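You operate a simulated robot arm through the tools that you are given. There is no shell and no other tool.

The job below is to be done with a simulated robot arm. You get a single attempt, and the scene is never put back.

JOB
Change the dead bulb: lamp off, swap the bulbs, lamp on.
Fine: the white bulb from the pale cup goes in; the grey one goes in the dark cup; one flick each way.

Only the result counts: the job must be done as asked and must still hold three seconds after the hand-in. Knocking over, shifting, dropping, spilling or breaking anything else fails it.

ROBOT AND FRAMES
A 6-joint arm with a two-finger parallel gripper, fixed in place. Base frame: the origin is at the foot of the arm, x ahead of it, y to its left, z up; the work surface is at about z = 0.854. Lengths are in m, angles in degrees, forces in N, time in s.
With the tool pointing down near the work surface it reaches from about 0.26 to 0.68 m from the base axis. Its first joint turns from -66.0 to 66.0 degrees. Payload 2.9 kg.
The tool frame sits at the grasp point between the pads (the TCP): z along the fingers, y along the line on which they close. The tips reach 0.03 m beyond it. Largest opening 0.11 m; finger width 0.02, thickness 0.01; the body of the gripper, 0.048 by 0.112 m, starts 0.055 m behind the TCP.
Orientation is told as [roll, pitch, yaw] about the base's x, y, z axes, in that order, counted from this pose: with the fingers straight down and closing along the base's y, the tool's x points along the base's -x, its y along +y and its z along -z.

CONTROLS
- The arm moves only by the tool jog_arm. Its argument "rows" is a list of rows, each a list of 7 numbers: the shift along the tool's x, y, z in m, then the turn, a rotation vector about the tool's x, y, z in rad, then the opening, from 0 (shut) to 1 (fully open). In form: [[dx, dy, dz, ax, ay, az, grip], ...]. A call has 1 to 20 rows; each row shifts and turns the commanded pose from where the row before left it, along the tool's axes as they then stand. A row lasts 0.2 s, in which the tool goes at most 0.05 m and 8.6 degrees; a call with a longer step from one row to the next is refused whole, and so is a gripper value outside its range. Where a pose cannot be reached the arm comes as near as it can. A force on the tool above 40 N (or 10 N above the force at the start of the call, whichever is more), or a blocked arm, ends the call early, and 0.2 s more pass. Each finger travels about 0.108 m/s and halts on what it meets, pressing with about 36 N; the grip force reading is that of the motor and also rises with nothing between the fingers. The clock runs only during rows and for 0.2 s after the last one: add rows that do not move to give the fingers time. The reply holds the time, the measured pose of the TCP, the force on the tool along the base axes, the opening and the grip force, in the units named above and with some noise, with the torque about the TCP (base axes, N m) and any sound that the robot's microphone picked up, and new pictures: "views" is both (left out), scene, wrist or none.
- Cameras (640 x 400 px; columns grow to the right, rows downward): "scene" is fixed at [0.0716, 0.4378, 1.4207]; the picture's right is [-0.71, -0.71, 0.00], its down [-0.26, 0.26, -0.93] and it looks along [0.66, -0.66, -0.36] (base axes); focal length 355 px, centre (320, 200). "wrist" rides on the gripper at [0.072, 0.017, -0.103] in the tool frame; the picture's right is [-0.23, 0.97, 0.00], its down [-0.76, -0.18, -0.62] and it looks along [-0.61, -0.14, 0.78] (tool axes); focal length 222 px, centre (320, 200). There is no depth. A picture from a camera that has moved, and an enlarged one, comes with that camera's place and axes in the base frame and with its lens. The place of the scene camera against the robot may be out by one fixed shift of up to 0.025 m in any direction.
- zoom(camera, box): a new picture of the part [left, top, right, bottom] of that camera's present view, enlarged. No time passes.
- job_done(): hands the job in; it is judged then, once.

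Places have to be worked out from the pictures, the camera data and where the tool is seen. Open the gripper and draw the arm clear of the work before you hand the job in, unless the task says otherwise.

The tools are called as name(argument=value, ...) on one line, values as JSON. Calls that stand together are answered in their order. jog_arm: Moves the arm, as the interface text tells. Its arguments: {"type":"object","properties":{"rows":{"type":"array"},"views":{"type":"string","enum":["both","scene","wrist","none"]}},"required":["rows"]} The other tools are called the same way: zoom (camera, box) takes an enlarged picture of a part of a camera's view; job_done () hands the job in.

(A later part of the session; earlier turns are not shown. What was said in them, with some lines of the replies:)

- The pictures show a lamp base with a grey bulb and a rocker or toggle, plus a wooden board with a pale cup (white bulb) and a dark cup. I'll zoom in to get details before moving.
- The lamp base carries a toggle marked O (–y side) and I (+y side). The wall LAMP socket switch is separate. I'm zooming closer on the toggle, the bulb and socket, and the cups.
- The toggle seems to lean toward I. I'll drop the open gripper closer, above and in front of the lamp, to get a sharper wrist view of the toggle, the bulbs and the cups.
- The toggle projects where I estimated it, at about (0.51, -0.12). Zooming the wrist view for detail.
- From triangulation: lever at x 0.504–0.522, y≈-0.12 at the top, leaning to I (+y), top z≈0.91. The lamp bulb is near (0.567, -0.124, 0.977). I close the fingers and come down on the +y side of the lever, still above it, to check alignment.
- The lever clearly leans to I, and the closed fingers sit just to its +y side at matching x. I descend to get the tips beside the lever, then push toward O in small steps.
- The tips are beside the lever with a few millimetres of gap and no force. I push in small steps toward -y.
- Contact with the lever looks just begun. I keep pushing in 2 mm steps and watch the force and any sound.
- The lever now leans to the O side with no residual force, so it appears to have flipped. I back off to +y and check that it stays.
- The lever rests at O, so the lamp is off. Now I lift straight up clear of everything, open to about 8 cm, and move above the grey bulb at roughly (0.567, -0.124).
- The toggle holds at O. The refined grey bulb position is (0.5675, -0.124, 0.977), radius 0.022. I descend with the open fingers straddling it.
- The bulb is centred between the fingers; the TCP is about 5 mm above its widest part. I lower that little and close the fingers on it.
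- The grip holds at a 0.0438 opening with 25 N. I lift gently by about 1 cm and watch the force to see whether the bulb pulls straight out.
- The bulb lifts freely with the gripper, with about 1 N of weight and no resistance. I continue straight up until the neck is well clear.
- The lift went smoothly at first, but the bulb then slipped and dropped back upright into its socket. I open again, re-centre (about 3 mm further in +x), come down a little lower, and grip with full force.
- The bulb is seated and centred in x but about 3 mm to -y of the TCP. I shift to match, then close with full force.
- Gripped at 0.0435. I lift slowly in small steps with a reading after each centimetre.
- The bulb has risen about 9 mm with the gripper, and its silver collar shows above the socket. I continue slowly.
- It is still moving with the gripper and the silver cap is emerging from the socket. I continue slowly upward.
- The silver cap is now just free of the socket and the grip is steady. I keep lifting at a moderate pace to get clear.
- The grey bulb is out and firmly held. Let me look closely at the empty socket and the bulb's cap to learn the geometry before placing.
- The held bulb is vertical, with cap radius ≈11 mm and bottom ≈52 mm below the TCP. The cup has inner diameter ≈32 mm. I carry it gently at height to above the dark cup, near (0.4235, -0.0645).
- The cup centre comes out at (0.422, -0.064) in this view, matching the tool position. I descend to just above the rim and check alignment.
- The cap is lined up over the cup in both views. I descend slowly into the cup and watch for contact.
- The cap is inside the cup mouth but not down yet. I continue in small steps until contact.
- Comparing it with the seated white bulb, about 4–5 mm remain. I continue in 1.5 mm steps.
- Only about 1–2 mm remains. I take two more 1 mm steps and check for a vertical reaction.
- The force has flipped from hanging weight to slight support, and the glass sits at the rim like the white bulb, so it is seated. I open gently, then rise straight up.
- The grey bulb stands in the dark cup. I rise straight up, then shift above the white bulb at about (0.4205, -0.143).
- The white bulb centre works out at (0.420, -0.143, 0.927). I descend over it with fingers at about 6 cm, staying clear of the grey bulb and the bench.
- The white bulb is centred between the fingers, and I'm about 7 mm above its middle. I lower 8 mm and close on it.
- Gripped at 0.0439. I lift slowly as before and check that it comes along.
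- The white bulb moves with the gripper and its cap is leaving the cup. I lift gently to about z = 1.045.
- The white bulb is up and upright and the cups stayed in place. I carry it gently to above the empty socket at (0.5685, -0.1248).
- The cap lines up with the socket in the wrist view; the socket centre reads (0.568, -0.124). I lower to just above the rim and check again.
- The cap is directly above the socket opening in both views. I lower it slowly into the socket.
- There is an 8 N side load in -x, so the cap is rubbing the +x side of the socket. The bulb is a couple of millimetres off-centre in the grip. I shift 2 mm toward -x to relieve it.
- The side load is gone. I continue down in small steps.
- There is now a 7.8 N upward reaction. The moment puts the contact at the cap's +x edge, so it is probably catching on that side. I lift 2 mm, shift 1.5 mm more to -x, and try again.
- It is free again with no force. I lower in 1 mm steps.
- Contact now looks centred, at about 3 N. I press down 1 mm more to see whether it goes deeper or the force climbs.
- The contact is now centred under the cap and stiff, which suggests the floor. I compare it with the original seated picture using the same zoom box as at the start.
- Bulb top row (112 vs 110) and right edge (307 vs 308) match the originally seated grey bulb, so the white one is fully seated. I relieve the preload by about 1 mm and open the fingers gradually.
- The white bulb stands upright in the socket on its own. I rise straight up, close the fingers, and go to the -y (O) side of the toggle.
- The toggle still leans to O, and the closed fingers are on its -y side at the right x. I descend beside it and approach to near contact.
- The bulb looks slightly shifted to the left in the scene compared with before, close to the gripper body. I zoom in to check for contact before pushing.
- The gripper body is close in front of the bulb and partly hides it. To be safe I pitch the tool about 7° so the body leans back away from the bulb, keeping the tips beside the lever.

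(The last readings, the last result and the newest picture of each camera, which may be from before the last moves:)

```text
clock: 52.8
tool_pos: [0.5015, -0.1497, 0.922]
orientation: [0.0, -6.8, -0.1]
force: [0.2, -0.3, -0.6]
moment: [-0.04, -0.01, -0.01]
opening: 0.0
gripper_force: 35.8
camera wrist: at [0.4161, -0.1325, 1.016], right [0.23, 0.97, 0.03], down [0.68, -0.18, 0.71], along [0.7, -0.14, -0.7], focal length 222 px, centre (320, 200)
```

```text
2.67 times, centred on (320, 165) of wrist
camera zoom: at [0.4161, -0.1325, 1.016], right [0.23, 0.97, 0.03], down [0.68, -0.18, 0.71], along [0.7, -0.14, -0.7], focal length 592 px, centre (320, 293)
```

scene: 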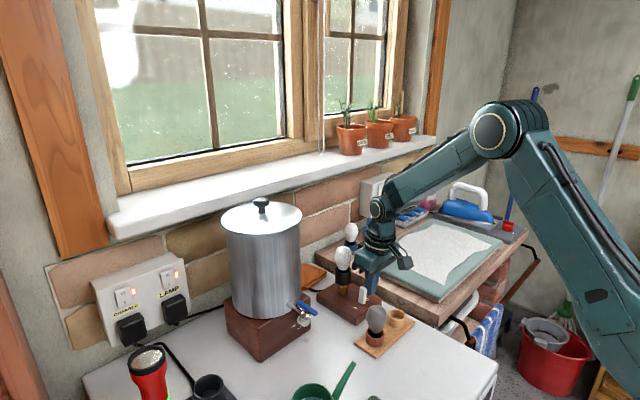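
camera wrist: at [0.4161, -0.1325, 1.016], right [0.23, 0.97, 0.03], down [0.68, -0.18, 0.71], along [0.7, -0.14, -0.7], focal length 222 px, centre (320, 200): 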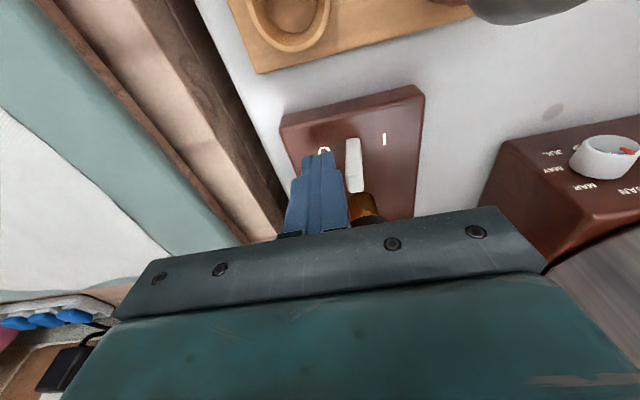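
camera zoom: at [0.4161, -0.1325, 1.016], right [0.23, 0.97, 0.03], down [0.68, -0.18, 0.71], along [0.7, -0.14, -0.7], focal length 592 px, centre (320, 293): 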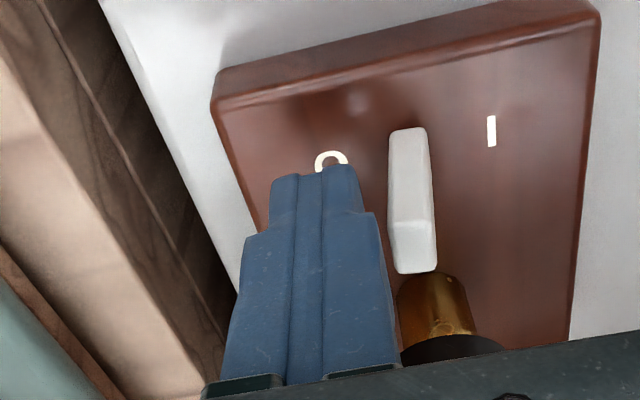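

The bulb is upright again (edges 209–307, as when first seated), with a clear gap to the leaned-back gripper body. Now I push the lever toward I (+y) in small steps.

jog_arm(rows=[[0, 0.003, 0, 0, 0, 0, 0], [0, 0.003, 0, 0, 0, 0, 0], [0, 0.002, 0, 0, 0, 0, 0]], views="wrist")

zoom(camera="wrist", box=[240, 90, 400, 240])

zoom(camera="scene", box=[335, 225, 375, 300])

```text
clock: 53.6
tool_pos: [0.5009, -0.1423, 0.9215]
orientation: [0.0, -6.9, -0.1]
force: [-0.1, -1.2, -0.1]
moment: [-0.02, 0.02, -0.01]
opening: 0.0003
gripper_force: 36.7
camera wrist: at [0.416, -0.1248, 1.0155], right [0.23, 0.97, 0.03], down [0.68, -0.18, 0.71], along [0.7, -0.14, -0.7], focal length 222 px, centre (320, 200)
```

wrist: 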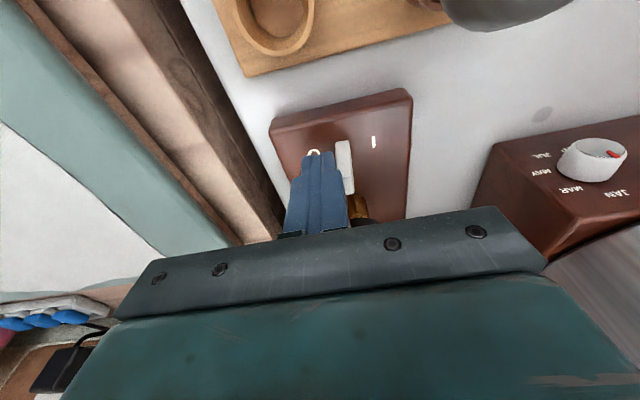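

```text
2.67 times, centred on (320, 165) of wrist
camera zoom: at [0.416, -0.1248, 1.0155], right [0.23, 0.97, 0.03], down [0.68, -0.18, 0.71], along [0.7, -0.14, -0.7], focal length 592 px, centre (320, 293)
```

zoom: 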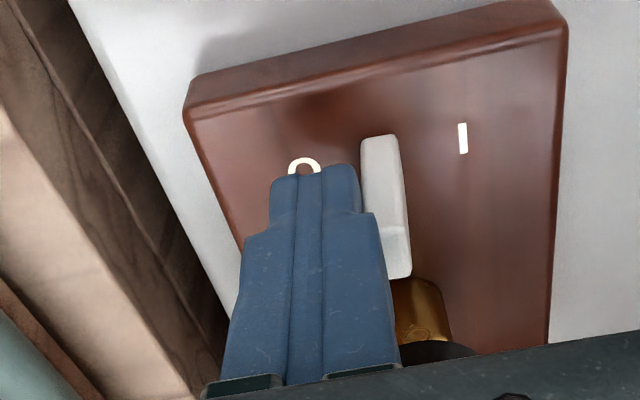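

```text
5.33 times, centred on (355, 262) of scene
camera zoom: at [0.0716, 0.4378, 1.4207], right [-0.71, -0.71, 0.0], down [-0.26, 0.26, -0.93], along [0.66, -0.66, -0.36], focal length 1893 px, centre (133, -133)
```

zoom: 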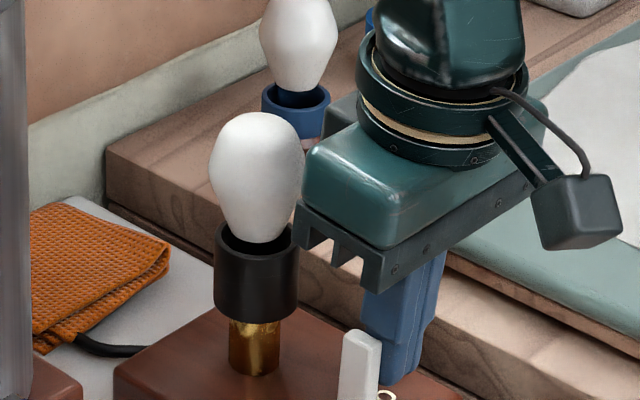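

Light contact now (fy = -1.2 N) and the bulb is undisturbed. I push on in 2 mm steps.

jog_arm(rows=[[0, 0.002, 0, 0, 0, 0, 0], [0, 0.002, 0, 0, 0, 0, 0]], views="wrist")

zoom(camera="wrist", box=[240, 90, 400, 240])

zoom(camera="scene", box=[335, 225, 375, 300])

```text
clock: 54.2
tool_pos: [0.5005, -0.1377, 0.9213]
orientation: [0.1, -6.9, 0.0]
force: [0.0, 0.4, -0.1]
moment: [0.01, -0.03, 0.01]
opening: 0.0001
gripper_force: 35.9
camera wrist: at [0.4157, -0.1212, 1.0151], right [0.23, 0.97, 0.03], down [0.68, -0.18, 0.71], along [0.7, -0.14, -0.7], focal length 222 px, centre (320, 200)
```

wrist: 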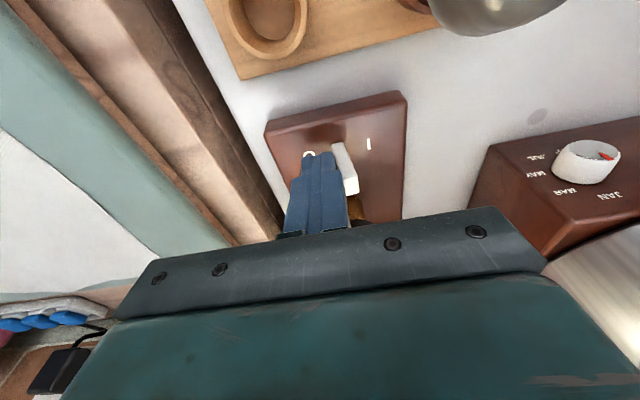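

```text
2.67 times, centred on (320, 165) of wrist
camera zoom: at [0.4157, -0.1212, 1.0151], right [0.23, 0.97, 0.03], down [0.68, -0.18, 0.71], along [0.7, -0.14, -0.7], focal length 592 px, centre (320, 293)
```

zoom: 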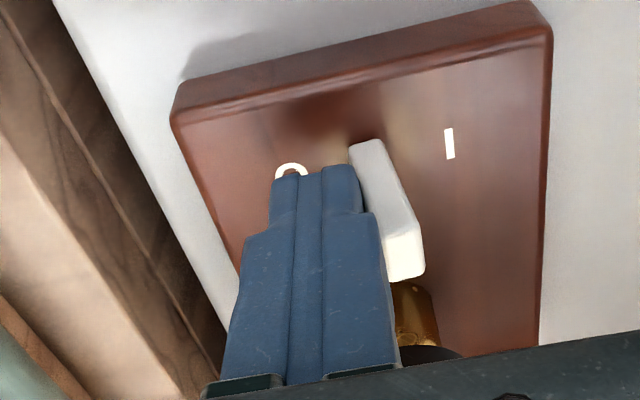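

```text
5.33 times, centred on (355, 262) of scene
camera zoom: at [0.0717, 0.4378, 1.4207], right [-0.71, -0.71, 0.0], down [-0.26, 0.26, -0.93], along [0.66, -0.66, -0.36], focal length 1893 px, centre (133, -133)
```

zoom: 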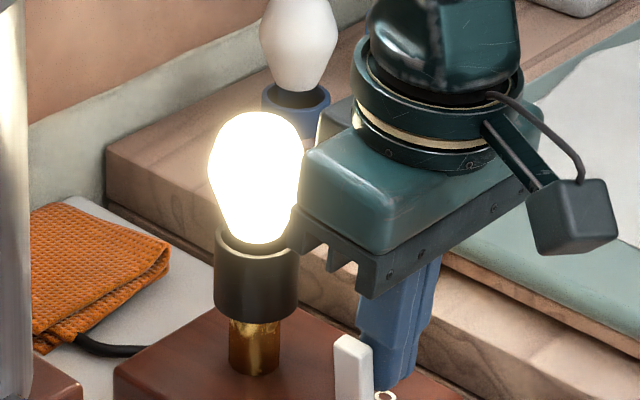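

The lever flipped to I and the white bulb is glowing. I back the fingers away toward -y, rise clear, straighten the tool, and retreat.

jog_arm(rows=[[0, -0.005, 0, 0, 0, 0, 0], [0, -0.01, 0, 0, 0, 0, 0], [0, -0.008, 0, 0, 0, 0, 0], [0.004, 0, -0.03, 0, 0, 0, 0], [0.004, 0, -0.04, 0, 0, 0, 0], [0, 0, -0.045, 0, 0, 0, 0], [0, 0, -0.03, 0, 0, 0, 0], [0, 0, 0, 0, 0, 0, 0]])

zoom(camera="scene", box=[310, 220, 430, 360])

zoom(camera="scene", box=[335, 225, 375, 300])

```text
clock: 56.0
tool_pos: [0.4777, -0.1608, 1.0645]
orientation: [0.0, -6.9, 0.0]
force: [-0.4, 1.0, -0.8]
moment: [0.03, -0.02, 0.01]
opening: 0.0
gripper_force: 35.6
camera wrist: at [0.3923, -0.1435, 1.1587], right [0.23, 0.97, 0.03], down [0.68, -0.18, 0.71], along [0.7, -0.14, -0.7], focal length 222 px, centre (320, 200)
```

scene: 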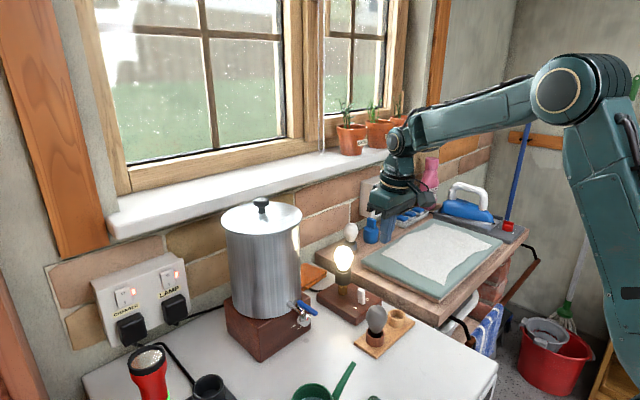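
wrist: 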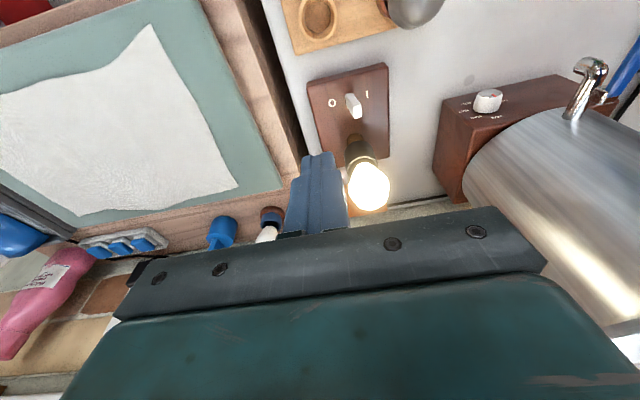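

```text
2.86 times, centred on (370, 290) of scene
camera zoom: at [0.0716, 0.4378, 1.4207], right [-0.71, -0.71, 0.0], down [-0.26, 0.26, -0.93], along [0.66, -0.66, -0.36], focal length 1014 px, centre (177, -57)
```

zoom: 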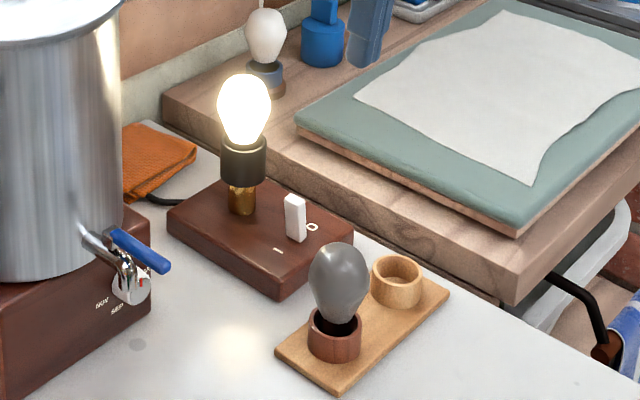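

```text
5.33 times, centred on (355, 262) of scene
camera zoom: at [0.0716, 0.4378, 1.4207], right [-0.71, -0.71, 0.0], down [-0.26, 0.26, -0.93], along [0.66, -0.66, -0.36], focal length 1893 px, centre (133, -133)
```

zoom: 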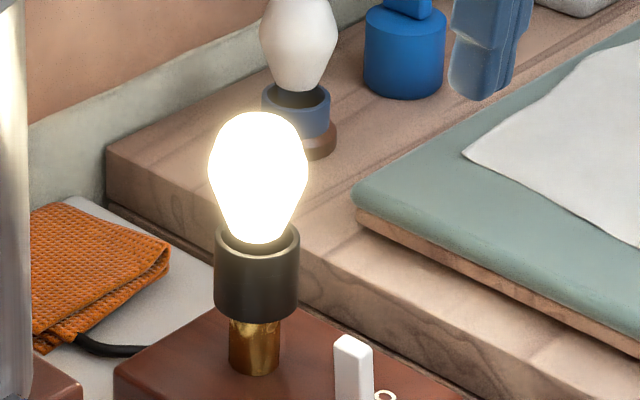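

The lamp is lit with the lever at I. The white bulb is upright in the socket and the grey one is in the dark cup. I straighten the tool, open the gripper and withdraw to the starting height.

jog_arm(rows=[[0, 0, -0.03, 0, 0.06, 0, 0], [0, 0, -0.04, 0, 0.06, 0, 0], [0.02, -0.01, -0.035, 0, 0, 0, 1], [0.02, -0.01, -0.03, 0, 0, 0, 1], [0.02, -0.01, 0, 0, 0, 0, 1], [0, 0, 0, 0, 0, 0, 1], [0, 0, 0, 0, 0, 0, 1], [0, 0, 0, 0, 0, 0, 1]])

zoom(camera="scene", box=[310, 220, 430, 360])

zoom(camera="wrist", box=[280, 20, 460, 220])

```text
clock: 57.8
tool_pos: [0.4133, -0.1882, 1.2007]
orientation: [0.0, 0.0, 0.0]
force: [0.2, -0.7, 0.3]
moment: [-0.02, -0.02, -0.02]
opening: 0.1102
gripper_force: 0.1
camera wrist: at [0.3384, -0.1713, 1.3045], right [0.23, 0.97, 0.0], down [0.76, -0.18, 0.62], along [0.61, -0.14, -0.78], focal length 222 px, centre (320, 200)
```

scene: 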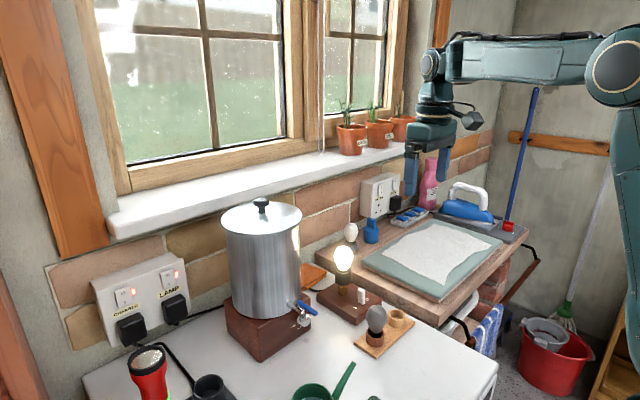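
wrist: 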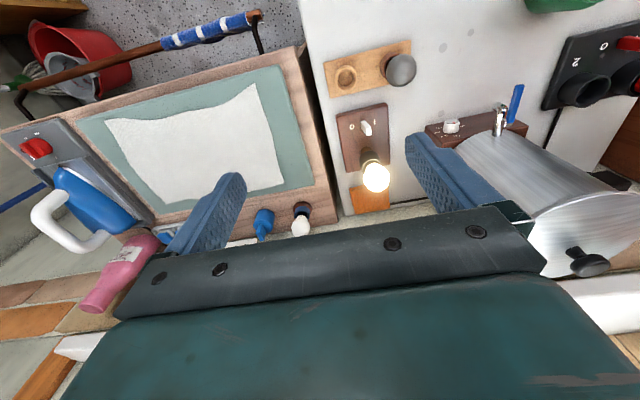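

```text
2.86 times, centred on (370, 290) of scene
camera zoom: at [0.0716, 0.4378, 1.4207], right [-0.71, -0.71, 0.0], down [-0.26, 0.26, -0.93], along [0.66, -0.66, -0.36], focal length 1014 px, centre (177, -57)
```

zoom: 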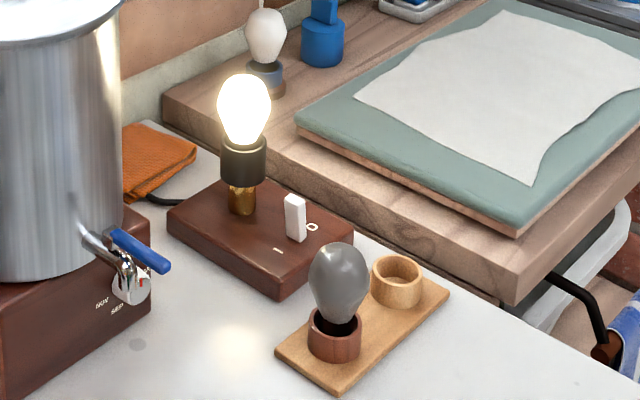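

```text
2.00 times, centred on (370, 120) of wrist
camera zoom: at [0.3384, -0.1713, 1.3045], right [0.23, 0.97, 0.0], down [0.76, -0.18, 0.62], along [0.61, -0.14, -0.78], focal length 444 px, centre (220, 360)
```

zoom: 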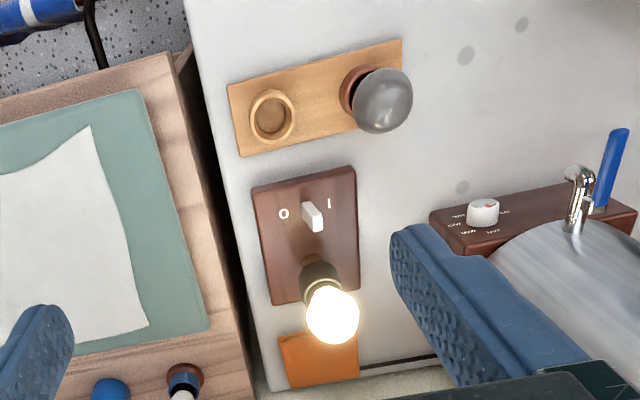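

Both views agree: the white bulb is lit in the socket, the toggle is at I, the grey bulb stands in the dark cup and the pale cup is empty. Everything else looks as it was, and the arm is clear with the gripper open, so I hand in the job.

job_done()

```text
The job is handed in.
```

The bulb is changed and the lamp is on. I flicked it off once, moved the grey bulb to the dark cup, put the white bulb from the pale cup in the socket, and flicked it back on once. In the last pictures the white bulb is lit, the pale cup is empty, and nothing else looks moved. The arm is clear with the gripper open. The job is handed in; I don't have the result of the check.

Three things happened along the way:

- **Grey bulb slipped once:** on the first lift it slid out of the grip and dropped back into its socket. It stayed upright with no visible damage, and the second, slower lift worked.
- **White bulb rubbed going in:** it pressed against one side of the socket at about 8 N. I shifted it a few millimetres and it then went in fully.
- **White bulb nudged before the last flick:** the gripper body tilted it by a few degrees. I leaned the gripper back and the bulb stood upright again before I flicked the lamp on.
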